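You operate a simulated robot arm through the tools that you are given. There is no shell and no other tool.

The job below is to be done with a simulated two-armed robot. You get a single attempt, and the scene is never put back.

Task
Take the cream box on the clear end of the low steel table and put it away on the box side of the packing bench. Take the lid off the tin marked "ODD" on the service bench before the right dispenser and lay it down there. Take the 5 black coil from the top of the fill bench and leave it on the build bench top. Put the yellow reader on the top of the fill bench away on the build bench top. Fetch the blue packet with the earliest date from the top of the test bench and stand it on the top of the white block. Take the silver can from the top of the test bench and put it on the divider shelf of bay b. Put the white box labelled "36" from the top of the test bench on the middle shelf of bay a and the white box that says "79" on the box side of the packing bench. The order is free. Set down upright: cream box, yellow reader, blue packet, silver can, white box.

The check looks at the end state, three seconds after you hand in, the way a careful person would. Anything else that was tipped, shoved, dropped, spilled or broken makes it a failure. A push-on lid holds only when it is set on centred and level and pressed home; a screw cap is set on level and turned clockwise until tight.

Robot
Two 7-joint arms with two-finger parallel grippers on one trunk, on a base that drives. Base frame: it is fixed to the floor where the robot stands at the start and does not move with it; the origin is under the middle of the robot, x ahead of it, y to its left, z up. Readings come in mm, degrees, newtons and seconds.
The left shoulder is at the start at [-109, 119, 729], the right one opposite. With the tool pointing down near the work surface each hand reaches from about 140 to 580 mm from the robot's upright axis, wherever it stands, measured 20 degrees to its own side. Places, roughly: black coil [5750, 1750, 1000]; blue packet [0, 6750, 1000]; box side of the packing bench [2000, 6500, 800]; build bench top [5200, 4100, 800]; cream box [1000, -2750, 750]; divider shelf of bay B [-4800, 6200, 1200]; grey tin, red tin, teal tin [1500, -250, 750]; middle shelf of bay A [-4000, 6500, 800]; silver can [0, 6750, 1000]; top of the white block (38x24 cm) [-2220, 5220, 560]; white box [250, 6250, 1000]; yellow reader [5750, 1500, 750]. Payload 3.43 kg a hand.
Tool frame (each hand has its own): the origin (TCP) lies between the finger pads and is the grasp point; the fingertips stand 30 mm ahead of it; z points along the fingers, y is the line along which they close. Largest opening 94 mm; finger width 28, thickness 10; the body of the gripper, 50 by 96 mm, starts 55 mm behind the TCP.
Orientation is told as [roll, pitch, yaw] about the base's x, y, z axes, in that order, counted from this pose: with the fingers straight down and closing along the base's y, the tool's x points along the base's -x, its y along +y and its z along -z.

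Tools
- The arms move only by the tool drive_tool. It takes "left_motion", "right_motion" or both (then of equal length, played together; a hand with none holds still); each is a list of rows, each a list of 7 numbers: the shift along the tool's x, y, z in mm, then the turn, a rotation vector about the tool's x, y, z in degrees, then the finger opening in mm, from 0 to 94. In form: [[dx, dy, dz, rx, ry, rz, fingers], ...]. A call has 1 to 20 rows; each row is the pose to reach, as a shift and turn from the pose commanded when the call began, along the tool's axes at that moment. A row lasts 0.2 s, in which the tool goes at most 50 mm and 8.6 degrees; a call with a longer step from one row to the next is refused whole, and so is a gripper value outside its range. Where a pose cannot be reached the arm comes as near as it can. A force on the tool above 40 N (or 10 N above the force at the start of the call, whichever is more), or a blocked arm, ends the call early, and 0.2 s more pass. Each finger travels about 153 mm/s and halts on what it meets, pressing with about 25 N; the grip force reading is that of the motor and also rises with nothing between the fingers. The clock runs only during rows and for 0.2 s after the last one: add rows that repeat a pose to give the fingers time. It gives the time, the measured TCP pose, the force on the tool (base axes), the opening and the grip force at its end, in the units of the frame above (readings bear some noise), with the torque about the TCP (base axes, N m) and any sound that the robot's microphone picked up.
- Cameras (640 x 400 px; columns grow to the right, rows downward): "scene" is now at [44.4, -2, 1441.7]; the picture's right is [-0.02, -1.00, 0.00], its down [-0.71, 0.01, -0.70] and it looks along [0.70, -0.01, -0.71] (base axes); focal length 247 px, centre (320, 200). "left" rides on the left gripper at [76, -14, -102] in its tool frame; the picture's right is [0.18, 0.98, 0.00], its down [-0.75, 0.14, -0.64] and it looks along [-0.63, 0.12, 0.77] (tool axes); focal length 243 px, centre (320, 200). "right" rides on the right gripper at [76, 14, -102] in its tool frame; the picture's right is [-0.18, 0.98, 0.00], its down [-0.75, -0.14, -0.64] and it looks along [-0.63, -0.12, 0.77] (tool axes); focal length 243 px, centre (320, 200).
- snapshot(camera): a new picture of that camera. It takes no simulated time.
- raise_lower(by): slides the trunk up (or, below 0, down) by that many mm; the arms and the scene camera ride with it, the base frame stays. It gives what a move gives, with no picture.
- roll_base(legs): drives the robot by 1 to 6 legs, each [ahead, left, turn to the left] in mm, mm and degrees, along the robot's own axes; the way and the turn of a leg run together, so that a leg with both is an arc; at most 1500 mm and 180 degrees a leg. The arms and the cameras ride along, it lands a little off, and it stops where it bumps. It gives what a move gives.
- turn_head(pan, tilt): turns the head with the scene camera to pan (to the left, within 143 degrees either way) and tilt (down, from -29 to 69), counted from straight ahead of the robot. It gives what a move gives.
- locate(camera, pixels): for up to 12 pixels [column, row] of the newest picture of that camera ("zoom" is the newest enlarged one), the place [x, y, z] in the base frame of the surface seen there, good to about 3 mm. It takes no simulated time.
- close_up(camera, box): a new picture of the part [left, top, right, bottom] of that camera's present view, enlarged. It takes no simulated time.
- hand_in(): hands the job in; it is judged then, once.

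Leave the grippers open and the arms clear of the work at the hand-in unless told otherwise.

The tools are called as a command line: name --argument value ..., lists and objects as JSON in quotes. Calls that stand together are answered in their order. drive_tool: Moves the arms, as the interface text tells. Its arguments: {"type":"object","properties":{"left_motion":{"type":"array","items":{"type":"array","items":{"type":"number"}}},"right_motion":{"type":"array","items":{"type":"array","items":{"type":"number"}}}},"required":[]} The other tools are called the same way: raise_lower (by) slides the trunk up or down; roll_base (legs) drives the base; turn_head (pan, tilt) turns the head that bears the scene camera; snapshot (camera) takes a picture; locate (camera, pixels) gives the place of the surface under pixels of a picture; close_up (camera, box) takes an enlarged picture of a part of a camera's view; hand_in () hands the job in.

At the start:

```text
t: 0.0
left_tool_pos: [408.7, 134.8, 809.7]
left_tcp_rot: [0.0, 0.0, 0.0]
left_ft_force: [0.5, 0.4, -0.2]
left_wrist_torque: [-0.03, 0.01, -0.03]
left_opening: 93.8
left_grasp_force: 0.1
right_tool_pos: [333.4, -145.0, 879.9]
right_tcp_rot: [-0.1, 0.0, 0.0]
right_ft_force: [0.1, -0.2, 1.4]
right_wrist_torque: [0.0, -0.04, 0.0]
right_opening: 93.9
right_grasp_force: 0.1
trunk travel left (down, up): [-150.0, 185.0]
robot x, y, heading: [-4.0, -1.8, 0.1]
head pan, tilt: [-1.1, 45.4]
```

scene: 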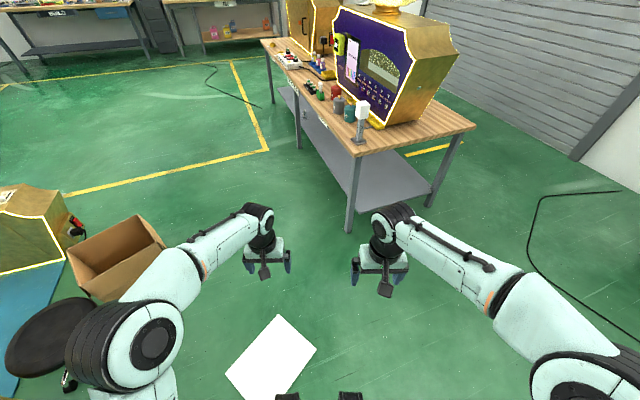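
right: 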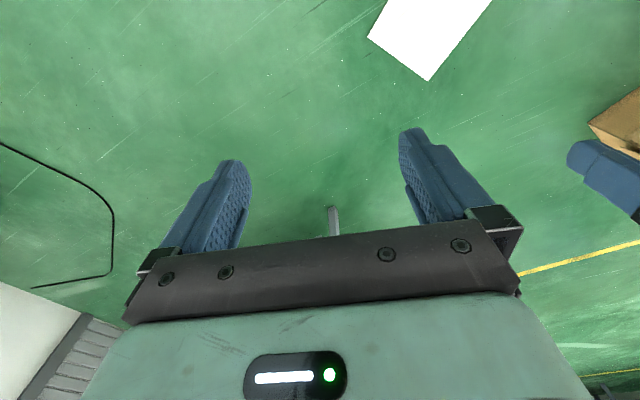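
left: 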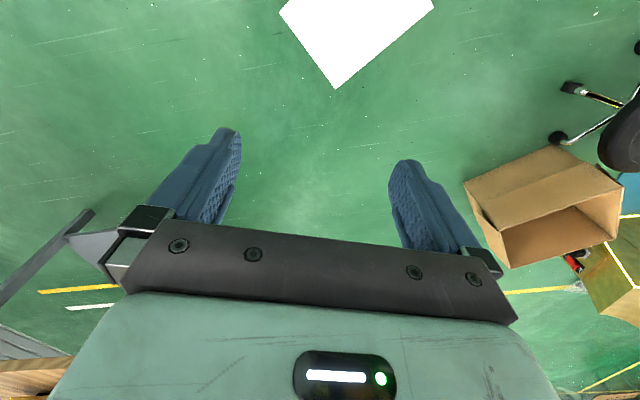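

I see the service bench ahead with the dispenser and some tins near (345,105). First I look at the bench enlarged.

close_up --camera "scene" --box '[260, 20, 480, 160]'

locate --camera "scene" --pixels '[[338, 104], [349, 113], [336, 92], [362, 115], [360, 150], [475, 128], [275, 42], [270, 345], [120, 255], [30, 225]]'

```text
2.86 times, centred on (370, 90) of scene
```

zoom: 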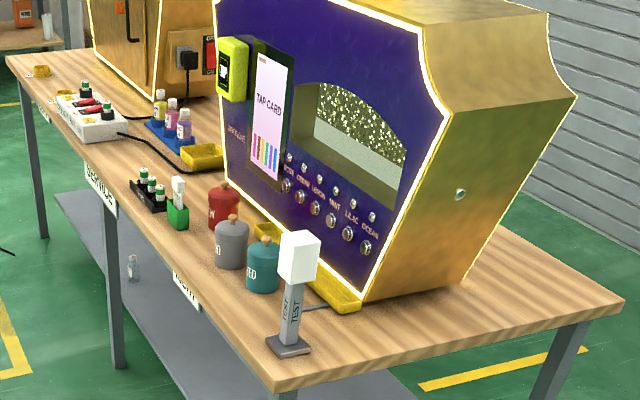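

```text
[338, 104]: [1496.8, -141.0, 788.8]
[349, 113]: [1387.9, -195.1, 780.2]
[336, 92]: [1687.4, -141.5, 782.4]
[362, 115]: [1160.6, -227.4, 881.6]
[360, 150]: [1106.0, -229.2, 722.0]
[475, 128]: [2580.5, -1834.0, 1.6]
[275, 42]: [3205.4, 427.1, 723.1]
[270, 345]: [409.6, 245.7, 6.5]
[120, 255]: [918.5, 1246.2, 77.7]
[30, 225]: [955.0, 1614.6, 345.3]
```

The tins stand near [1390..1690, -150, 790]. Now I look around the room with the head to learn the ways.

turn_head --pan 0 --tilt 15

snapshot --camera "scene"

turn_head --pan 80 --tilt 15

snapshot --camera "scene"

turn_head --pan -80 --tilt 15

snapshot --camera "scene"

turn_head --pan 140 --tilt 15

snapshot --camera "scene"

```text
t: 0.9
left_tool_pos: [406.9, 133.8, 809.2]
left_tcp_rot: [0.0, 0.0, 0.0]
left_ft_force: [0.5, -0.3, -0.4]
left_wrist_torque: [0.0, -0.04, 0.03]
left_opening: 93.7
left_grasp_force: 0.0
right_tool_pos: [334.1, -144.8, 880.2]
right_tcp_rot: [0.0, 0.0, 0.0]
right_ft_force: [-0.4, 0.6, 0.1]
right_wrist_torque: [-0.01, 0.03, -0.01]
right_opening: 94.1
right_grasp_force: 0.0
trunk travel left (down, up): [-150.0, 185.0]
robot x, y, heading: [2.8, 0.1, -0.1]
head pan, tilt: [0.0, 15.0]
```

```text
taken
```

scene: 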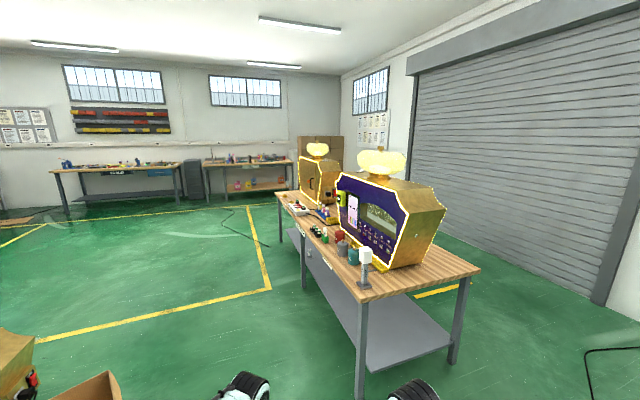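

```text
t: 2.5
left_tool_pos: [408.7, 134.8, 810.4]
left_tcp_rot: [-0.1, 0.0, 0.0]
left_ft_force: [0.0, -0.3, -0.6]
left_wrist_torque: [0.01, 0.02, 0.03]
left_opening: 94.0
left_grasp_force: 0.0
right_tool_pos: [333.6, -144.1, 879.5]
right_tcp_rot: [0.0, 0.0, 0.0]
right_ft_force: [0.2, -0.5, 0.9]
right_wrist_torque: [-0.03, 0.02, 0.02]
right_opening: 94.2
right_grasp_force: 0.1
trunk travel left (down, up): [-150.0, 185.0]
robot x, y, heading: [0.3, 0.9, -0.1]
head pan, tilt: [80.0, 15.0]
```

```text
taken
```

scene: 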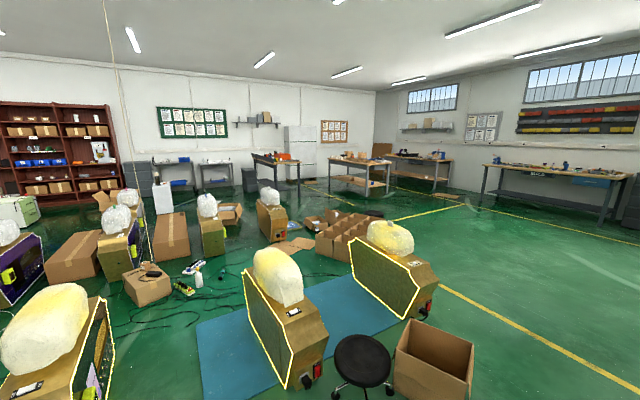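

```text
t: 4.9
left_tool_pos: [407.9, 135.7, 810.6]
left_tcp_rot: [0.0, 0.1, 0.1]
left_ft_force: [0.0, 0.1, 0.0]
left_wrist_torque: [-0.02, 0.03, -0.02]
left_opening: 94.2
left_grasp_force: 0.0
right_tool_pos: [334.7, -143.8, 878.9]
right_tcp_rot: [0.1, 0.0, 0.0]
right_ft_force: [-0.5, 0.3, 0.3]
right_wrist_torque: [-0.03, -0.01, -0.05]
right_opening: 94.4
right_grasp_force: 0.0
trunk travel left (down, up): [-150.0, 185.0]
robot x, y, heading: [0.5, -5.9, 0.0]
head pan, tilt: [-80.0, 15.0]
```

```text
taken
```

scene: 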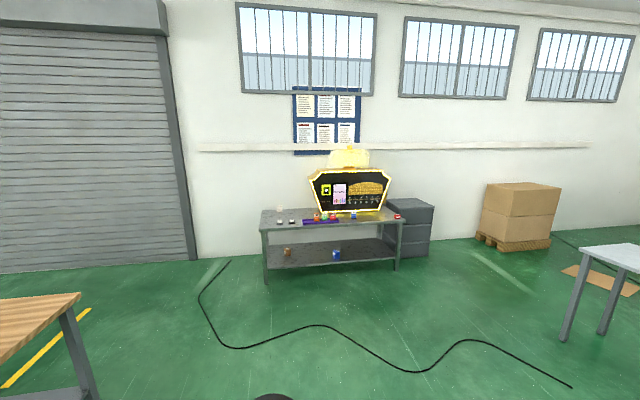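

```text
t: 8.1
left_tool_pos: [408.3, 134.6, 809.1]
left_tcp_rot: [0.0, 0.0, 0.0]
left_ft_force: [-0.2, 0.6, -0.6]
left_wrist_torque: [0.0, 0.0, -0.02]
left_opening: 93.6
left_grasp_force: 0.1
right_tool_pos: [334.0, -143.2, 879.3]
right_tcp_rot: [0.0, -0.1, 0.0]
right_ft_force: [-0.2, -0.3, 0.0]
right_wrist_torque: [-0.01, -0.01, -0.04]
right_opening: 94.1
right_grasp_force: 0.0
trunk travel left (down, up): [-150.0, 185.0]
robot x, y, heading: [0.6, 0.4, -0.1]
head pan, tilt: [140.0, 15.0]
```

```text
taken
```

scene: 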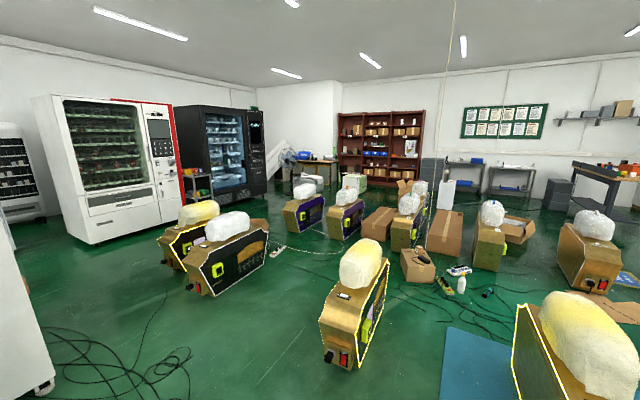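

The room is wide with dispensers on the floor to the back left. I read some places from the pan-140 picture to map obstacles: floor dispensers, brown shelves.

locate --camera "scene" --pixels '[[345, 360], [250, 270], [200, 290], [420, 280], [405, 245], [475, 265], [445, 250], [370, 235], [345, 235], [300, 230], [400, 165], [350, 165]]'

close_up --camera "scene" --box '[260, 90, 560, 280]'

turn_head --pan 85 --tilt 15

snapshot --camera "scene"

close_up --camera "scene" --box '[260, 120, 500, 270]'

```text
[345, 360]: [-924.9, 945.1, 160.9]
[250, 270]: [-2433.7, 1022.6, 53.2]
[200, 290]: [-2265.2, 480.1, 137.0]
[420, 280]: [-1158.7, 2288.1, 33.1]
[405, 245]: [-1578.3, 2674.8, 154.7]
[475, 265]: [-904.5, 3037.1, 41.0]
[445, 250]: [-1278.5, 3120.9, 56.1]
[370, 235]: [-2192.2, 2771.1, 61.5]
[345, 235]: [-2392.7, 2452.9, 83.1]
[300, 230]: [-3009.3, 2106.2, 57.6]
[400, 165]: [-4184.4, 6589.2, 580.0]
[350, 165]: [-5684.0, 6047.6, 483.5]
```

```text
2.11 times, centred on (410, 185) of scene
```

zoom: 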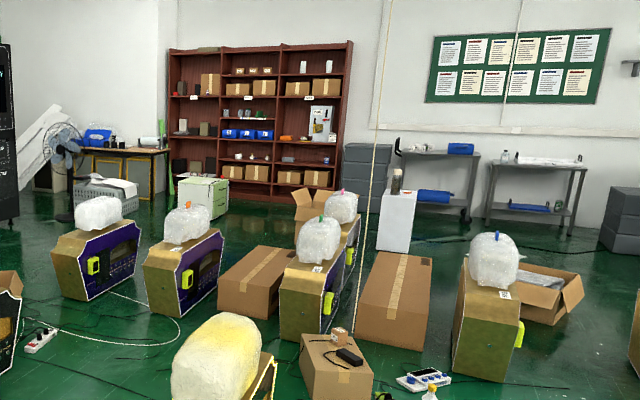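

```text
t: 9.3
left_tool_pos: [407.4, 134.8, 810.0]
left_tcp_rot: [-0.1, -0.1, -0.1]
left_ft_force: [-0.3, -0.5, -0.3]
left_wrist_torque: [0.03, 0.02, -0.01]
left_opening: 94.2
left_grasp_force: 0.1
right_tool_pos: [332.1, -144.3, 879.1]
right_tcp_rot: [0.1, 0.0, 0.0]
right_ft_force: [-0.4, -0.5, 0.9]
right_wrist_torque: [-0.02, 0.03, -0.02]
right_opening: 94.1
right_grasp_force: 0.0
trunk travel left (down, up): [-150.0, 185.0]
robot x, y, heading: [2.5, 1.5, -0.1]
head pan, tilt: [85.0, 15.0]
```

```text
taken
```

scene: 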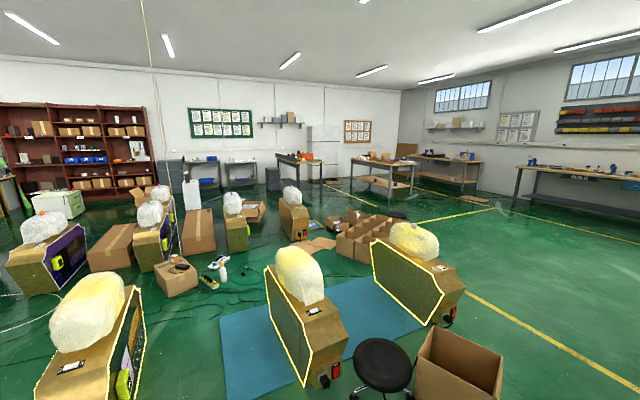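

```text
2.67 times, centred on (380, 195) of scene
```

zoom: 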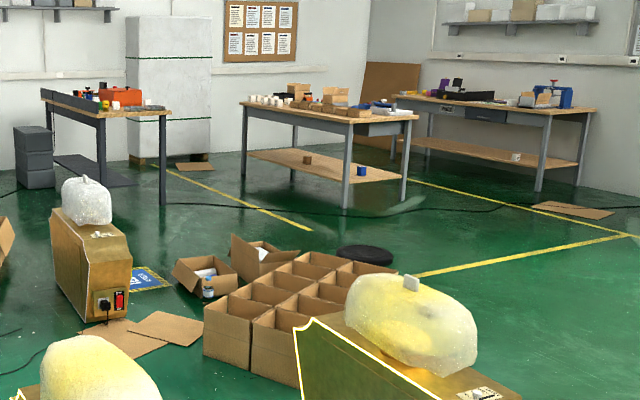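

The dark bench around column 300 must be the test bench, the middle wooden table (col 385) the packing bench, BUILD bench at col 585. I read their coordinates and floor obstacles.

locate --camera "scene" --pixels '[[300, 160], [322, 160], [352, 158], [412, 164], [415, 198], [388, 196], [300, 188], [322, 206], [516, 168], [500, 355], [385, 375], [440, 270]]'

locate --camera "scene" --pixels '[[360, 260], [385, 235], [340, 250], [300, 250], [310, 230], [290, 200], [345, 215], [395, 217], [190, 180], [190, 208], [260, 215], [235, 250]]'

locate --camera "scene" --pixels '[[220, 275], [205, 285], [180, 290], [200, 250], [110, 265], [165, 255], [150, 215], [65, 210], [85, 270], [325, 390], [130, 380], [480, 180]]'

```text
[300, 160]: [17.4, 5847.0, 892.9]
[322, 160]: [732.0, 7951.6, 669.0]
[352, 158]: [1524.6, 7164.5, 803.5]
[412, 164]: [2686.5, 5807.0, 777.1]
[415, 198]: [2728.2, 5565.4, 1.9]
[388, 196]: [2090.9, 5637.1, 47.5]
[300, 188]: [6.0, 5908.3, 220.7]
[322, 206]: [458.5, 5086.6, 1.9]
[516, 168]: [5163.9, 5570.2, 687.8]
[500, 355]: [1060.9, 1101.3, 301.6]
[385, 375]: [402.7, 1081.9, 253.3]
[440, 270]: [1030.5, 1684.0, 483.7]
```

```text
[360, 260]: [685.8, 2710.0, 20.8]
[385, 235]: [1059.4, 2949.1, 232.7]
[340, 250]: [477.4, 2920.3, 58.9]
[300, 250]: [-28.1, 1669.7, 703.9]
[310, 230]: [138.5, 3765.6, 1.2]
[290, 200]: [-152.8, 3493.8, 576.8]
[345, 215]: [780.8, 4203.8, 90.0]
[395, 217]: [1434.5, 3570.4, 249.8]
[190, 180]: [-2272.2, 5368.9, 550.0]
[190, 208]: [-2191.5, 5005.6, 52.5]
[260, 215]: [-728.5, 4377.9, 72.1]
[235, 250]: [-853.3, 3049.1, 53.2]
```

```text
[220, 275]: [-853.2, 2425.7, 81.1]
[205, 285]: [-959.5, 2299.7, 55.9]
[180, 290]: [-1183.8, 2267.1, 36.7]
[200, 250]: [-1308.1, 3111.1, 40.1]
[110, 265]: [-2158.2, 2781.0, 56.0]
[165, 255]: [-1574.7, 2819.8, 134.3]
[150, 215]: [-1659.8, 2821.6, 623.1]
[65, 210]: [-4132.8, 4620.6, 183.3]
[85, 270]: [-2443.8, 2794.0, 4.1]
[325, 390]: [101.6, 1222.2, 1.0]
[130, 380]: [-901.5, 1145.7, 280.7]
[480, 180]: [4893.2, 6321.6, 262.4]
```

I look down at the floor ahead: the white sheet near (270,345) of the first picture and the bench front edge.

turn_head --pan 0 --tilt 45

snapshot --camera "scene"

locate --camera "scene" --pixels '[[278, 318], [314, 350], [230, 372], [250, 395], [352, 158], [320, 105], [290, 65], [120, 225], [75, 255], [160, 245], [60, 360], [225, 330]]'

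```text
t: 10.9
left_tool_pos: [407.2, 136.2, 809.9]
left_tcp_rot: [0.0, 0.1, 0.1]
left_ft_force: [-0.3, 0.0, 0.5]
left_wrist_torque: [0.03, -0.02, 0.01]
left_opening: 93.9
left_grasp_force: 0.1
right_tool_pos: [333.8, -143.8, 879.8]
right_tcp_rot: [0.0, 0.0, 0.1]
right_ft_force: [-0.2, 0.7, -0.1]
right_wrist_torque: [0.0, 0.0, 0.01]
right_opening: 94.2
right_grasp_force: 0.0
trunk travel left (down, up): [-150.0, 185.0]
robot x, y, heading: [-1.2, 4.4, -0.0]
head pan, tilt: [0.0, 45.0]
```

```text
taken
```

scene: 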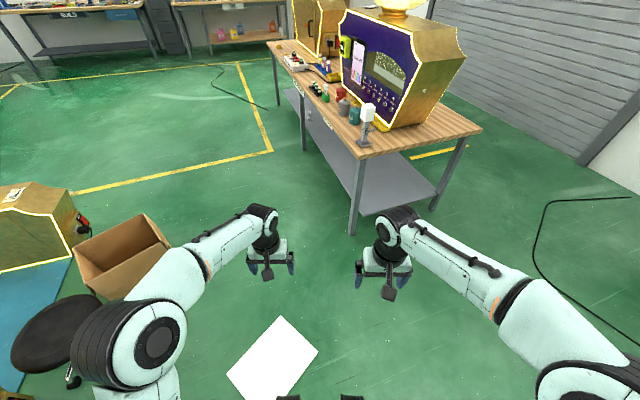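

```text
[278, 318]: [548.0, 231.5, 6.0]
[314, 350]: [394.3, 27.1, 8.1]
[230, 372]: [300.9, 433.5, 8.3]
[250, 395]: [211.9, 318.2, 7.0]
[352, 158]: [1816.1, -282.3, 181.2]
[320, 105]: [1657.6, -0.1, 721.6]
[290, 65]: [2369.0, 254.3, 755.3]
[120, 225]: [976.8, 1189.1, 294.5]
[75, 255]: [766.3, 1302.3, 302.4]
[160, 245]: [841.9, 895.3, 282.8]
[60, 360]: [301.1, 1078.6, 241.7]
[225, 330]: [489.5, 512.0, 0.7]
```

The white sheet lies about 7 mm high on the floor at (210..550, 30..430). I look down at my own base to judge its size.

turn_head --pan 0 --tilt 69

snapshot --camera "scene"

locate --camera "scene" --pixels '[[320, 300], [290, 290], [350, 290], [320, 350], [220, 380], [420, 380], [250, 320], [390, 320]]'

turn_head --pan -90 --tilt 69

snapshot --camera "scene"

```text
t: 11.8
left_tool_pos: [406.8, 134.1, 809.8]
left_tcp_rot: [0.1, 0.0, 0.0]
left_ft_force: [0.3, -0.5, 1.0]
left_wrist_torque: [0.06, 0.01, 0.0]
left_opening: 94.1
left_grasp_force: 0.1
right_tool_pos: [333.8, -144.1, 880.6]
right_tcp_rot: [0.0, 0.0, 0.0]
right_ft_force: [0.4, 0.1, -0.4]
right_wrist_torque: [0.04, -0.01, -0.01]
right_opening: 94.0
right_grasp_force: 0.0
trunk travel left (down, up): [-150.0, 185.0]
robot x, y, heading: [4.2, 0.2, 0.0]
head pan, tilt: [0.0, 68.8]
```

```text
taken
```

scene: 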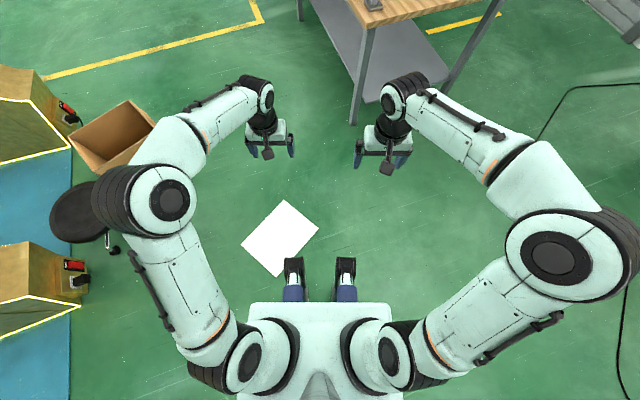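

```text
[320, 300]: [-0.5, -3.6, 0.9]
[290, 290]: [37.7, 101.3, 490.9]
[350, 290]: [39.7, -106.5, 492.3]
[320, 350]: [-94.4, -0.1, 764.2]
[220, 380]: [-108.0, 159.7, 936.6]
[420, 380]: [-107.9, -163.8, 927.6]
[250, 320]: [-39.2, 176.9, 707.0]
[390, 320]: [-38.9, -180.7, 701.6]
```

```text
t: 13.5
left_tool_pos: [407.8, 133.9, 808.7]
left_tcp_rot: [-0.1, 0.1, 0.0]
left_ft_force: [0.3, 0.2, 0.2]
left_wrist_torque: [-0.03, 0.02, 0.02]
left_opening: 94.2
left_grasp_force: 0.0
right_tool_pos: [333.5, -143.8, 880.5]
right_tcp_rot: [0.0, 0.0, 0.0]
right_ft_force: [-0.6, 0.8, -0.1]
right_wrist_torque: [-0.01, -0.01, 0.01]
right_opening: 94.1
right_grasp_force: 0.0
trunk travel left (down, up): [-150.0, 185.0]
robot x, y, heading: [0.9, -2.0, -0.0]
head pan, tilt: [-90.0, 68.8]
```

```text
taken
```

scene: 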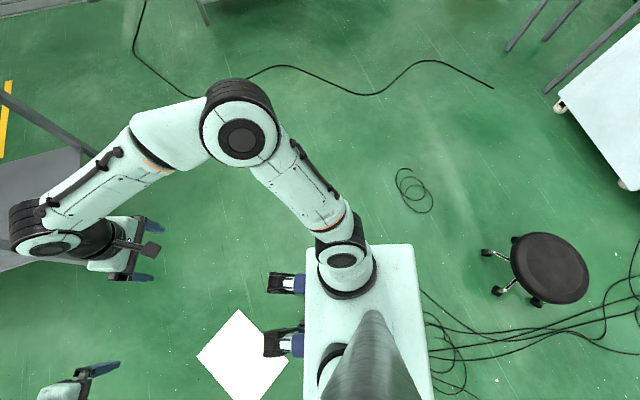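

The base is slim with elbows wide. I start with the cream box on the steel table south: turn right by 90° and drive 1500 ahead, slightly left, then look.

roll_base --legs '[[0, 0, -90], [1300, 0, 0]]'

turn_head --pan 25 --tilt 30

snapshot --camera "scene"

```text
t: 23.9
left_tool_pos: [34.1, -1709.7, 810.9]
left_tcp_rot: [-0.1, 0.0, -93.9]
left_ft_force: [-0.1, -0.1, -0.2]
left_wrist_torque: [0.02, 0.02, -0.01]
left_opening: 93.8
left_grasp_force: 0.0
right_tool_pos: [-238.6, -1616.0, 879.6]
right_tcp_rot: [-0.1, -0.1, -93.9]
right_ft_force: [-0.2, 1.0, -0.5]
right_wrist_torque: [0.0, 0.02, -0.01]
right_opening: 94.1
right_grasp_force: 0.0
trunk travel left (down, up): [-150.0, 185.0]
robot x, y, heading: [-71.2, -1293.3, -93.6]
head pan, tilt: [-90.0, 68.8]
```

```text
t: 25.8
left_tool_pos: [33.9, -1710.0, 809.1]
left_tcp_rot: [0.0, -0.1, -93.9]
left_ft_force: [-0.9, -0.5, 0.1]
left_wrist_torque: [-0.01, -0.04, -0.01]
left_opening: 93.9
left_grasp_force: 0.1
right_tool_pos: [-239.1, -1616.5, 879.9]
right_tcp_rot: [0.0, 0.0, -93.9]
right_ft_force: [-0.8, -0.1, 0.5]
right_wrist_torque: [0.0, -0.01, -0.03]
right_opening: 94.1
right_grasp_force: 0.0
trunk travel left (down, up): [-150.0, 185.0]
robot x, y, heading: [-72.1, -1294.5, -93.8]
head pan, tilt: [25.0, 30.0]
```

```text
taken
```

scene: 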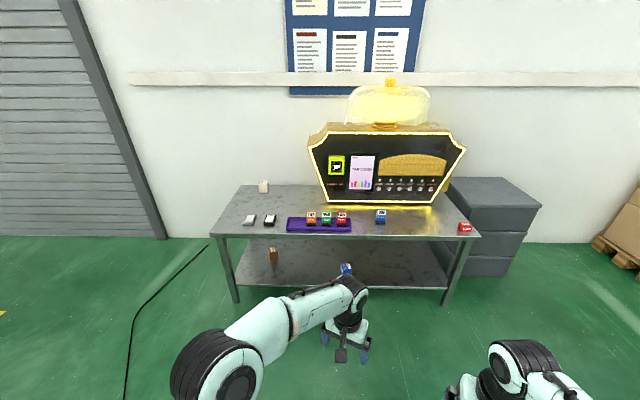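

The table is ahead. A cream thing stands at (263,187), with dark items around. I zoom in and locate.

close_up --camera "scene" --box '[200, 160, 360, 260]'

locate --camera "scene" --pixels '[[263, 187], [250, 218], [270, 220], [212, 236], [340, 238], [478, 237], [240, 188], [290, 220], [268, 182], [258, 192], [300, 200]]'

```text
4.00 times, centred on (280, 210) of scene
```

zoom: 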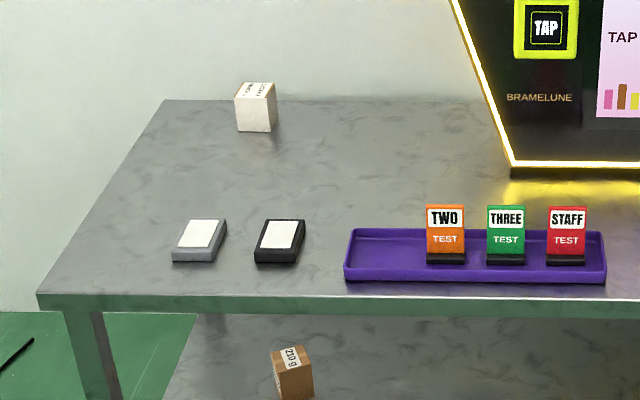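

```text
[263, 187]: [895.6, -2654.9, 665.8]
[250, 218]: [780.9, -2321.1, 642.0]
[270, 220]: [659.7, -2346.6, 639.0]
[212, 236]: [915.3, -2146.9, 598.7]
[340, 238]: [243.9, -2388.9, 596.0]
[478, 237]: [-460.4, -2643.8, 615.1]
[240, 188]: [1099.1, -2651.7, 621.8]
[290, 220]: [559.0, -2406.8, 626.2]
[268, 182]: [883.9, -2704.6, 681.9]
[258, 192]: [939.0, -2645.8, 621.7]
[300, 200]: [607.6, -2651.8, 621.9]
```

The cream box stands at about (890,-2690), top 682, table top 622. I check the wall and floor left of the table.

locate --camera "scene" --pixels '[[170, 150], [250, 140], [170, 235], [100, 260], [30, 235], [220, 200], [230, 170], [180, 300], [140, 320], [225, 240], [240, 300], [270, 255]]'

locate --camera "zoom" --pixels '[[242, 90], [273, 90], [255, 100], [242, 120], [268, 120], [237, 130], [276, 126], [165, 102], [40, 300], [200, 240], [280, 240]]'

```text
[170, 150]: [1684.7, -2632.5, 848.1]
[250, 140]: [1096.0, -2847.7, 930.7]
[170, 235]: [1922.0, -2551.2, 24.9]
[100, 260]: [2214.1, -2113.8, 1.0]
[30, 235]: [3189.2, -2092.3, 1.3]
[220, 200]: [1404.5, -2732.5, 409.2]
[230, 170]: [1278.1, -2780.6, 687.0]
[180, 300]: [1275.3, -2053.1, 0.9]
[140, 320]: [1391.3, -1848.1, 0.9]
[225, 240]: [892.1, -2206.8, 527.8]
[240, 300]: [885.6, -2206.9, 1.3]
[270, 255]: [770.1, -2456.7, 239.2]
```

```text
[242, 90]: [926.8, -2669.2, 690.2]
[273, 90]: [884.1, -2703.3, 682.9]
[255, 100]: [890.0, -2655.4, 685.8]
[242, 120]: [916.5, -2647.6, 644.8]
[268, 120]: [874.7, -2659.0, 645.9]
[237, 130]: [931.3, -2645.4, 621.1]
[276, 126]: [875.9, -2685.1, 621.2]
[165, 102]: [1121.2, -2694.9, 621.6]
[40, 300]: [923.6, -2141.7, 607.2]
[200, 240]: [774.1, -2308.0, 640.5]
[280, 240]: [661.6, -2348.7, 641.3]
```

The cream box centre is ≈(893,-2678), about 50 wide and 62 high; the wall is 229 mm behind it. I'll approach the free left end of the table corner-wise with the left hand. First drive east then turn.

roll_base --legs '[[126, 1213, 0], [0, 0, -34]]'

```text
t: 38.1
left_tool_pos: [962.4, -1899.0, 808.5]
left_tcp_rot: [0.0, 0.0, -127.7]
left_ft_force: [0.4, -0.6, -0.2]
left_wrist_torque: [-0.01, -0.01, 0.0]
left_opening: 94.0
left_grasp_force: 0.1
right_tool_pos: [786.8, -1670.3, 879.6]
right_tcp_rot: [0.0, 0.0, -127.7]
right_ft_force: [0.1, 0.3, -0.1]
right_wrist_torque: [-0.01, -0.02, -0.01]
right_opening: 94.0
right_grasp_force: 0.1
trunk travel left (down, up): [-150.0, 185.0]
robot x, y, heading: [1104.3, -1493.7, -127.8]
head pan, tilt: [25.0, 30.0]
```

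At (1104,-1494), heading -127.8. Now I slide toward the table end, 85% first, then look.

roll_base --legs '[[440, 400, 0]]'

turn_head --pan 15 --tilt 55

snapshot --camera "scene"

```text
t: 41.8
left_tool_pos: [1004.2, -2388.9, 809.8]
left_tcp_rot: [0.0, 0.0, -127.6]
left_ft_force: [-0.3, 0.3, 0.1]
left_wrist_torque: [-0.02, 0.01, 0.02]
left_opening: 93.8
left_grasp_force: 0.0
right_tool_pos: [828.6, -2160.1, 880.8]
right_tcp_rot: [-0.1, 0.0, -127.6]
right_ft_force: [0.5, -0.6, -1.2]
right_wrist_torque: [0.03, 0.01, -0.01]
right_opening: 93.9
right_grasp_force: 0.0
trunk travel left (down, up): [-150.0, 185.0]
robot x, y, heading: [1145.2, -1981.7, -127.6]
head pan, tilt: [25.0, 30.0]
stopped in leg 1: the robot was blocked; the commanded pose is now the measured one
```

```text
t: 42.7
left_tool_pos: [1003.8, -2387.4, 809.9]
left_tcp_rot: [0.1, 0.0, -127.6]
left_ft_force: [0.2, -0.2, -0.5]
left_wrist_torque: [-0.01, -0.03, -0.02]
left_opening: 94.0
left_grasp_force: 0.1
right_tool_pos: [826.8, -2160.1, 879.8]
right_tcp_rot: [0.0, 0.1, -127.6]
right_ft_force: [-0.6, 0.5, 0.6]
right_wrist_torque: [0.03, 0.01, 0.04]
right_opening: 94.1
right_grasp_force: 0.0
trunk travel left (down, up): [-150.0, 185.0]
robot x, y, heading: [1145.6, -1983.0, -127.4]
head pan, tilt: [15.0, 55.0]
```

```text
taken
```

scene: 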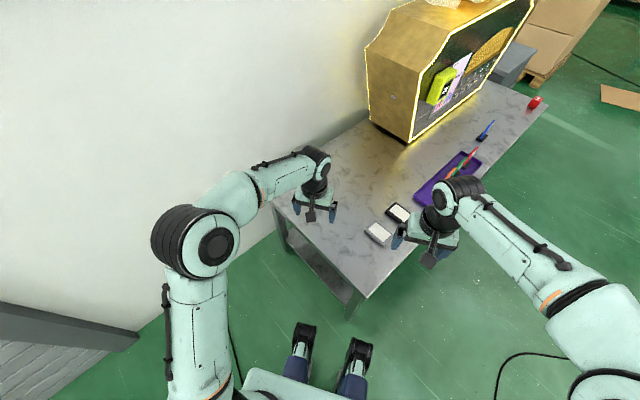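

The base got blocked at (1145,-1982). I look at what might be touching: cable at (235,350), frame at (60,340), table corner (345,300).

locate --camera "scene" --pixels '[[60, 340], [135, 340], [235, 350], [228, 325], [350, 298], [360, 275], [345, 315], [520, 355], [290, 245], [200, 250]]'

turn_head --pan 40 --tilt 69

snapshot --camera "scene"

turn_head --pan 90 --tilt 60

snapshot --camera "scene"

```text
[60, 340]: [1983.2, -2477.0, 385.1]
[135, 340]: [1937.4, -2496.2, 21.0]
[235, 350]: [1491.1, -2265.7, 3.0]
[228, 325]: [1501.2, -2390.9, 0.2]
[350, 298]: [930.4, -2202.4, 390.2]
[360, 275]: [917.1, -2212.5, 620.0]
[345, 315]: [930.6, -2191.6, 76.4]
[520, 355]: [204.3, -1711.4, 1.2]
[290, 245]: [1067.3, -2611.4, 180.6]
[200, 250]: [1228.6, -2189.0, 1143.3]
```

```text
t: 43.6
left_tool_pos: [1003.3, -2387.5, 811.0]
left_tcp_rot: [0.0, 0.1, -127.6]
left_ft_force: [0.0, -0.1, -0.2]
left_wrist_torque: [0.0, 0.01, 0.05]
left_opening: 94.0
left_grasp_force: 0.1
right_tool_pos: [828.1, -2160.0, 880.4]
right_tcp_rot: [0.0, -0.1, -127.7]
right_ft_force: [1.0, 0.1, -0.1]
right_wrist_torque: [-0.02, -0.02, -0.01]
right_opening: 93.9
right_grasp_force: 0.0
trunk travel left (down, up): [-150.0, 185.0]
robot x, y, heading: [1146.9, -1981.0, -127.5]
head pan, tilt: [40.0, 68.8]
```

```text
taken
```

scene: 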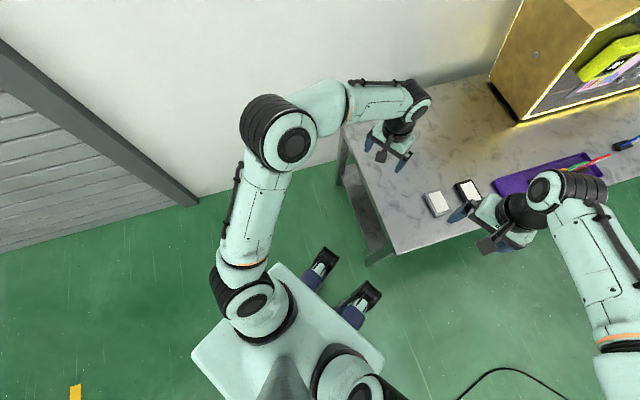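

```text
t: 44.8
left_tool_pos: [1003.3, -2388.1, 808.8]
left_tcp_rot: [0.0, 0.0, -127.6]
left_ft_force: [0.3, -1.2, 0.3]
left_wrist_torque: [0.04, -0.03, 0.01]
left_opening: 93.9
left_grasp_force: 0.0
right_tool_pos: [826.6, -2159.3, 878.8]
right_tcp_rot: [0.1, 0.0, -127.7]
right_ft_force: [0.6, 0.4, -0.5]
right_wrist_torque: [-0.02, -0.02, -0.01]
right_opening: 94.2
right_grasp_force: 0.1
trunk travel left (down, up): [-150.0, 185.0]
robot x, y, heading: [1143.2, -1984.0, -127.4]
head pan, tilt: [90.0, 60.0]
```

```text
taken
```

scene: 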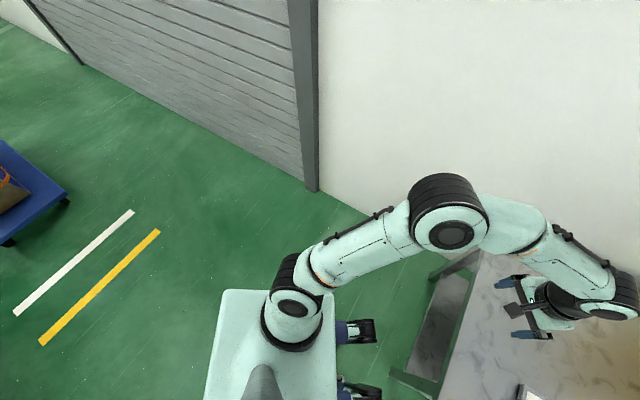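

I measure the front pads and base outline in this picture.

locate --camera "scene" --pixels '[[372, 330], [345, 332], [375, 390], [330, 300], [225, 295], [345, 348], [345, 320], [415, 375], [435, 350], [470, 270]]'

turn_head --pan 0 --tilt 69

close_up --camera "scene" --box '[200, 200, 440, 350]'

```text
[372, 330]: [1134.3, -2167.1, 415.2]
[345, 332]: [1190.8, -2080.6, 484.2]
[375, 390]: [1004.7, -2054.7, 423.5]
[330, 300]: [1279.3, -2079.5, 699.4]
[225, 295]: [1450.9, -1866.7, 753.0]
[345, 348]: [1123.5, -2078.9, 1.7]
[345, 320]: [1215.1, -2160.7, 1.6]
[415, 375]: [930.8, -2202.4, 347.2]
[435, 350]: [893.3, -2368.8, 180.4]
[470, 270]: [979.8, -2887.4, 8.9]
```

```text
t: 46.4
left_tool_pos: [1004.1, -2387.6, 809.8]
left_tcp_rot: [0.0, 0.0, -127.5]
left_ft_force: [-0.1, 0.4, 0.2]
left_wrist_torque: [-0.02, -0.02, 0.02]
left_opening: 94.2
left_grasp_force: 0.1
right_tool_pos: [827.7, -2160.3, 880.0]
right_tcp_rot: [0.1, 0.1, -127.5]
right_ft_force: [0.7, 0.5, -0.1]
right_wrist_torque: [-0.04, -0.06, -0.01]
right_opening: 93.8
right_grasp_force: 0.1
trunk travel left (down, up): [-150.0, 185.0]
robot x, y, heading: [1146.2, -1983.2, -127.6]
head pan, tilt: [0.0, 68.8]
```

```text
2.67 times, centred on (320, 275) of scene
```

zoom: 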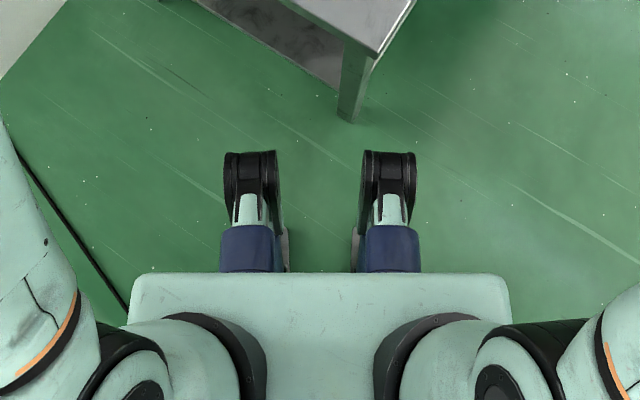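

Knees reach about 170 mm ahead at z≈415, and the base seems to need ~290 mm clearance to the table leg at (930,-2195). I slide parallel to the table end (mostly left).

roll_base --legs '[[-20, 60, 0], [110, 170, 0]]'

```text
t: 49.3
left_tool_pos: [1132.4, -2597.8, 809.3]
left_tcp_rot: [-0.1, -0.1, -127.3]
left_ft_force: [-0.8, 0.2, 0.2]
left_wrist_torque: [0.04, 0.03, -0.03]
left_opening: 94.0
left_grasp_force: 0.1
right_tool_pos: [954.0, -2371.5, 880.1]
right_tcp_rot: [-0.1, 0.0, -127.5]
right_ft_force: [-0.5, 0.7, -0.2]
right_wrist_torque: [0.0, -0.03, 0.0]
right_opening: 94.0
right_grasp_force: 0.1
trunk travel left (down, up): [-150.0, 185.0]
robot x, y, heading: [1271.0, -2190.2, -127.1]
head pan, tilt: [0.0, 68.8]
```

Now at (1271,-2190) and the box is straight ahead at 617 mm. I move 70 ahead.

roll_base --legs '[[70, 0, 0]]'

turn_head --pan 5 --tilt 50

snapshot --camera "scene"

snapshot --camera "left"

```text
t: 50.3
left_tool_pos: [1089.9, -2653.1, 809.5]
left_tcp_rot: [0.0, -0.1, -127.3]
left_ft_force: [0.4, 0.0, 0.1]
left_wrist_torque: [0.04, -0.04, -0.03]
left_opening: 94.0
left_grasp_force: 0.1
right_tool_pos: [913.4, -2425.2, 879.2]
right_tcp_rot: [0.1, 0.1, -127.4]
right_ft_force: [0.2, 0.6, 0.3]
right_wrist_torque: [0.01, 0.0, -0.02]
right_opening: 94.3
right_grasp_force: 0.0
trunk travel left (down, up): [-150.0, 185.0]
robot x, y, heading: [1232.5, -2245.8, -127.6]
head pan, tilt: [0.0, 68.8]
```

```text
t: 51.2
left_tool_pos: [1088.6, -2653.3, 809.2]
left_tcp_rot: [0.0, 0.0, -127.4]
left_ft_force: [0.5, 0.0, -1.2]
left_wrist_torque: [0.01, 0.0, 0.0]
left_opening: 93.7
left_grasp_force: 0.1
right_tool_pos: [914.2, -2423.9, 879.9]
right_tcp_rot: [-0.1, 0.0, -127.5]
right_ft_force: [-1.2, 0.6, 0.8]
right_wrist_torque: [-0.02, 0.0, -0.01]
right_opening: 93.8
right_grasp_force: 0.0
trunk travel left (down, up): [-150.0, 185.0]
robot x, y, heading: [1229.8, -2248.0, -127.4]
head pan, tilt: [5.0, 50.0]
```

```text
taken
```

scene: 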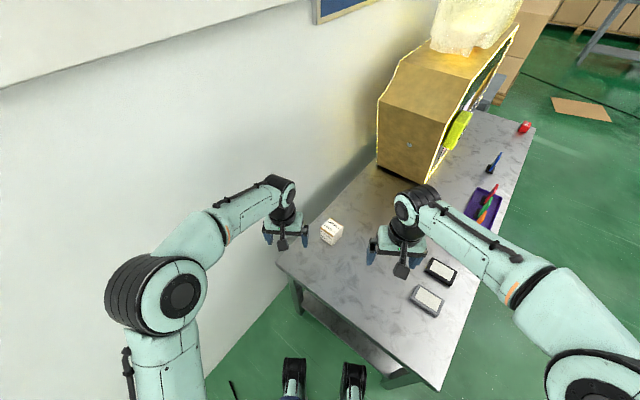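

```text
taken
```

left: 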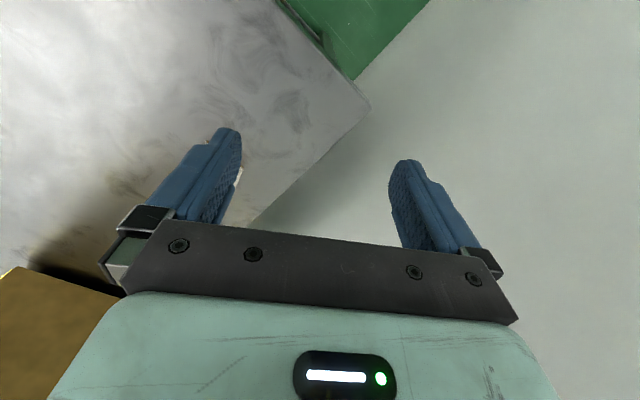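

The cream box is visible at (332,231). I zoom and locate its faces.

close_up --camera "scene" --box '[292, 206, 372, 256]'

```text
8.00 times, centred on (332, 231) of scene
```

zoom: 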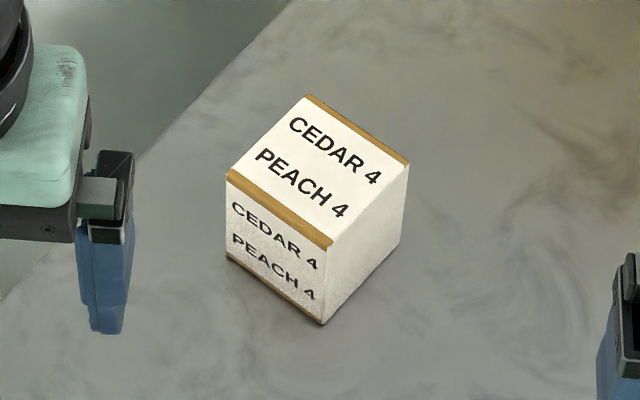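

locate --camera "zoom" --pixels '[[310, 100], [404, 165], [328, 242], [230, 175], [318, 170], [322, 316], [402, 240], [230, 258], [280, 220], [365, 240]]'

```text
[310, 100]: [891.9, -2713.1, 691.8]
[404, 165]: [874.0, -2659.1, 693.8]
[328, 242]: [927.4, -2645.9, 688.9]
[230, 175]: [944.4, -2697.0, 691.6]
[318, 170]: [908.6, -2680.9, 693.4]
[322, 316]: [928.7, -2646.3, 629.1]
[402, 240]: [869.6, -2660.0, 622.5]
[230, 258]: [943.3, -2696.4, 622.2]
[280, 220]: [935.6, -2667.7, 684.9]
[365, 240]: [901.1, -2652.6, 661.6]
```

Box: 55×55×70, centre (909,-2679), yaw ≈17°, z 622–692. I move the left hand over it and turn by -35.5° yaw so the fingers close on its faces.

drive_tool --left_motion '[[-26, -25.4, 0, 0, 0, 7.1, 94], [-52, -50.8, 0, 0, 0, 14.2, 94], [-78, -76.1, 0, 0, 0, 21.3, 94], [-104, -101.5, 0, 0, 0, 28.4, 94], [-130.2, -126.9, 0, 0, 0, 35.5, 94], [-130.2, -126.9, 20, 0, 0, 35.5, 94]]'

snapshot --camera "left"

snapshot --camera "scene"

```text
t: 52.6
left_tool_pos: [930.8, -2663.7, 788.6]
left_tcp_rot: [0.1, 0.0, -163.1]
left_ft_force: [0.1, 0.3, -0.2]
left_wrist_torque: [0.0, 0.0, -0.04]
left_opening: 94.2
left_grasp_force: 0.1
left hand out of reach, approached as far as the arm can: row 5, 6
right_tool_pos: [912.4, -2424.8, 880.5]
right_tcp_rot: [-0.1, 0.1, -127.4]
right_ft_force: [-0.4, -0.4, 1.0]
right_wrist_torque: [-0.01, -0.01, 0.0]
right_opening: 94.2
right_grasp_force: 0.1
trunk travel left (down, up): [-150.0, 185.0]
robot x, y, heading: [1232.0, -2246.6, -127.2]
head pan, tilt: [5.0, 50.0]
```

```text
taken
```

left: 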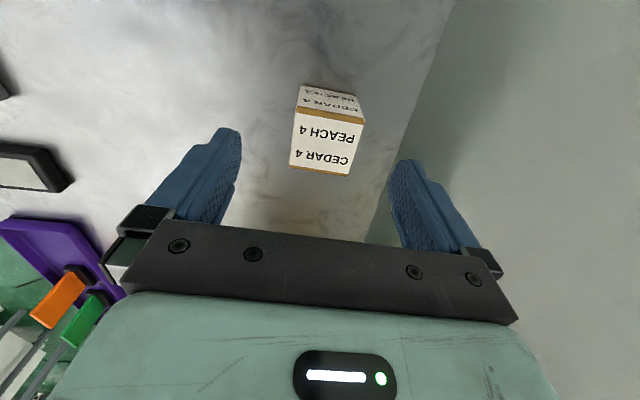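

```text
taken
```

scene: 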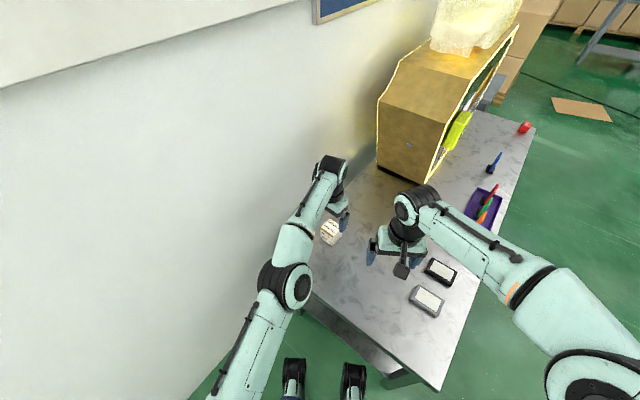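

The arm fell 26 mm short at this height. I roll the base 35 mm ahead (fingers still above the box at z≈759) and read again.

roll_base --legs '[[35, 0, 0]]'

```text
t: 53.4
left_tool_pos: [915.4, -2702.5, 788.9]
left_tcp_rot: [-0.1, 0.0, -162.7]
left_ft_force: [-0.3, -0.5, -0.4]
left_wrist_torque: [-0.01, 0.0, 0.03]
left_opening: 93.9
left_grasp_force: 0.1
right_tool_pos: [896.7, -2463.0, 880.5]
right_tcp_rot: [0.0, 0.0, -127.2]
right_ft_force: [-0.6, -0.4, 0.0]
right_wrist_torque: [0.0, 0.01, 0.01]
right_opening: 94.2
right_grasp_force: 0.1
trunk travel left (down, up): [-150.0, 185.0]
robot x, y, heading: [1212.5, -2280.8, -126.9]
head pan, tilt: [5.0, 50.0]
```

I shift sideways by -24 in tool y first and read the result.

drive_tool --left_motion '[[1, -24.3, 0, 0, 0, 0, 94], [1, -24.3, 20, 0, 0, 0, 94]]'

snapshot --camera "left"

```text
t: 54.0
left_tool_pos: [910.4, -2678.4, 768.7]
left_tcp_rot: [0.0, -0.1, -162.7]
left_ft_force: [0.1, 0.3, -0.4]
left_wrist_torque: [0.01, -0.03, 0.01]
left_opening: 93.9
left_grasp_force: 0.0
right_tool_pos: [895.3, -2462.1, 879.9]
right_tcp_rot: [0.0, 0.0, -127.2]
right_ft_force: [0.5, -1.2, -0.4]
right_wrist_torque: [0.01, -0.02, 0.0]
right_opening: 93.7
right_grasp_force: 0.2
trunk travel left (down, up): [-150.0, 185.0]
robot x, y, heading: [1211.0, -2281.8, -127.1]
head pan, tilt: [5.0, 50.0]
```

```text
taken
```

left: 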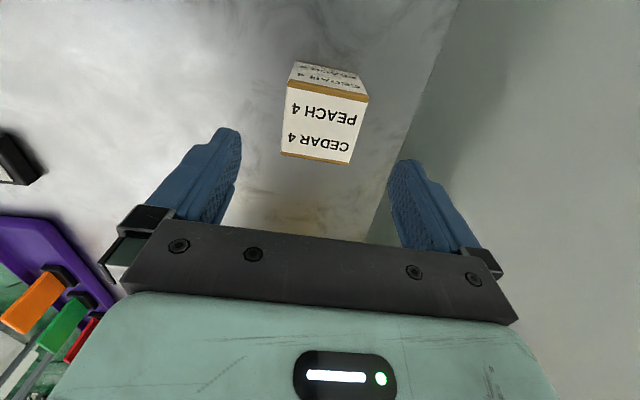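

I verify with the left camera where the box top is.

locate --camera "left" --pixels '[[325, 130], [290, 88], [366, 98], [348, 160], [283, 152]]'

```text
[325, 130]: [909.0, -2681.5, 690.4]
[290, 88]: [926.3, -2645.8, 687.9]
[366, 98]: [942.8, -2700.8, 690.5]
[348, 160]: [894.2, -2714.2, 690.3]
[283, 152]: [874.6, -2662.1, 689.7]
```

The box centre matches (909,-2681). I descend 107 mm and close.

drive_tool --left_motion '[[0, 2, 40, 0, 0, 0, 94], [0, 2, 80, 0, 0, 0, 94], [0, 2, 106, 0, 0, 0, 94], [0, 2, 106, 0, 0, 0, 70], [0, 2, 106, 0, 0, 0, 50], [0, 2, 106, 0, 0, 0, 40], [0, 2, 106, 0, 0, 0, 40]]'

```text
t: 55.6
left_tool_pos: [908.0, -2681.8, 662.3]
left_tcp_rot: [0.0, 0.0, -162.7]
left_ft_force: [-0.4, 0.2, -0.2]
left_wrist_torque: [0.02, 0.0, -0.02]
left_opening: 64.0
left_grasp_force: 24.8
right_tool_pos: [895.9, -2462.2, 880.5]
right_tcp_rot: [0.0, 0.0, -127.2]
right_ft_force: [-0.8, 0.3, 0.0]
right_wrist_torque: [-0.01, -0.02, -0.02]
right_opening: 93.7
right_grasp_force: 0.2
trunk travel left (down, up): [-150.0, 185.0]
robot x, y, heading: [1212.0, -2284.3, -127.4]
head pan, tilt: [5.0, 50.0]
```

Gripped at 64 mm with 25 N. I lift by 140 mm and look.

drive_tool --left_motion '[[0, 0, -30, 0, 0, 0, 40], [0, 0, -70, 0, 0, 0, 40], [0, 0, -110, 0, 0, 0, 40], [10, 0, -140, 0, 0, 0, 40]]'

snapshot --camera "left"

snapshot --camera "scene"

```text
t: 56.6
left_tool_pos: [918.8, -2676.3, 803.4]
left_tcp_rot: [0.0, 0.0, -162.7]
left_ft_force: [0.3, -0.3, -0.3]
left_wrist_torque: [0.03, 0.0, 0.02]
left_opening: 40.2
left_grasp_force: 0.0
right_tool_pos: [896.6, -2461.7, 879.3]
right_tcp_rot: [-0.1, -0.1, -127.2]
right_ft_force: [-0.1, 0.5, -0.4]
right_wrist_torque: [0.02, -0.03, -0.02]
right_opening: 93.8
right_grasp_force: 0.1
trunk travel left (down, up): [-150.0, 185.0]
robot x, y, heading: [1212.8, -2282.4, -127.1]
head pan, tilt: [5.0, 50.0]
```

```text
taken
```

left: 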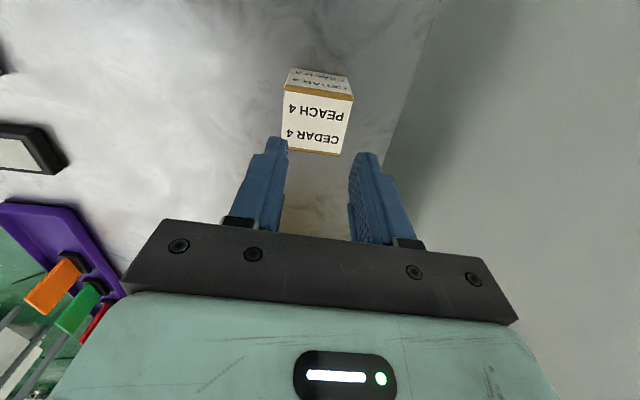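

```text
taken
```

scene: 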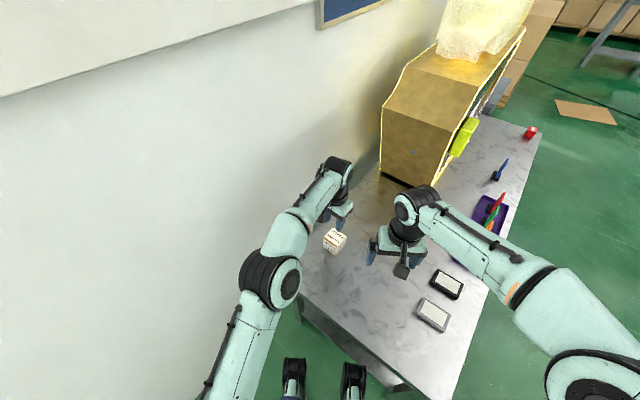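

The fingers slipped off on lifting (opening 40, no force). I check where the box is now.

locate --camera "left" --pixels '[[318, 115], [285, 90], [352, 98], [338, 153], [284, 146], [330, 80], [290, 70]]'

close_up --camera "scene" --box '[300, 210, 380, 260]'

```text
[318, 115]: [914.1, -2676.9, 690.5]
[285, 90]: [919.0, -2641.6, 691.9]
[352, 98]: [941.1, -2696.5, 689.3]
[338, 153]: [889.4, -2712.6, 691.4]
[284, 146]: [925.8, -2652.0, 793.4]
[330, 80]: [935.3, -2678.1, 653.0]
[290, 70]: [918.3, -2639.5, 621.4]
```

```text
8.00 times, centred on (340, 235) of scene
```

zoom: 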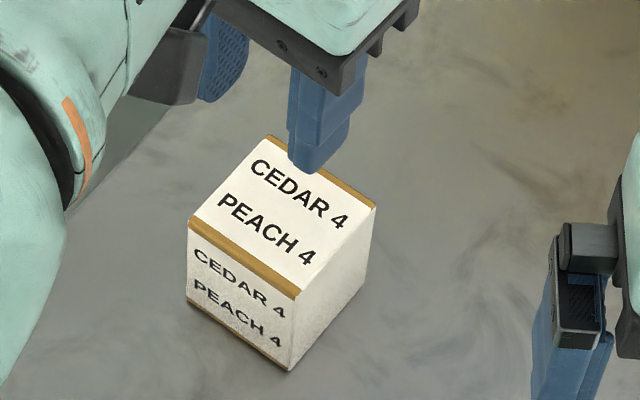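

The box stayed upright but turned a few degrees. I open the fingers and look again closely with the left camera.

drive_tool --left_motion '[[0, 0, 0, 0, 0, 0, 70], [0, 0, 0, 0, 0, 0, 94]]'

close_up --camera "left" --box '[260, 50, 388, 170]'

```text
t: 57.2
left_tool_pos: [918.3, -2677.6, 803.5]
left_tcp_rot: [0.0, 0.0, -162.7]
left_ft_force: [-1.1, 0.4, 0.2]
left_wrist_torque: [-0.02, 0.0, 0.0]
left_opening: 94.0
left_grasp_force: 0.0
right_tool_pos: [896.8, -2462.0, 880.8]
right_tcp_rot: [0.1, 0.0, -127.2]
right_ft_force: [-0.6, 0.1, -1.0]
right_wrist_torque: [0.01, -0.01, 0.0]
right_opening: 93.9
right_grasp_force: 0.0
trunk travel left (down, up): [-150.0, 185.0]
robot x, y, heading: [1208.6, -2286.2, -127.5]
head pan, tilt: [5.0, 50.0]
```

```text
3.33 times, centred on (324, 110) of left
```

zoom: 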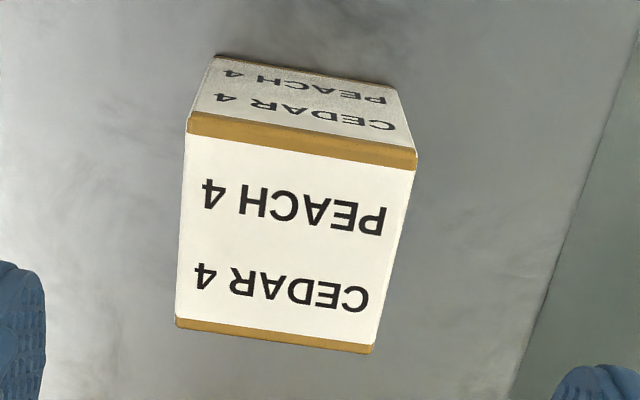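

locate --camera "zoom" --pixels '[[190, 117], [413, 155], [372, 347], [178, 322], [300, 135], [275, 332], [186, 220], [392, 250], [290, 235], [214, 60], [393, 90]]'

```text
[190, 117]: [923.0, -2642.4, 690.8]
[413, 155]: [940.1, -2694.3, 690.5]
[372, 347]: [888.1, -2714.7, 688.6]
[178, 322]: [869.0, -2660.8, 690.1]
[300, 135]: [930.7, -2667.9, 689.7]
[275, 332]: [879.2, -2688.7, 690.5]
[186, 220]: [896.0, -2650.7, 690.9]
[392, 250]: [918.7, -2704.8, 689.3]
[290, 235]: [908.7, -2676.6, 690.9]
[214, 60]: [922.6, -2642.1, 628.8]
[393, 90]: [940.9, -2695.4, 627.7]
```

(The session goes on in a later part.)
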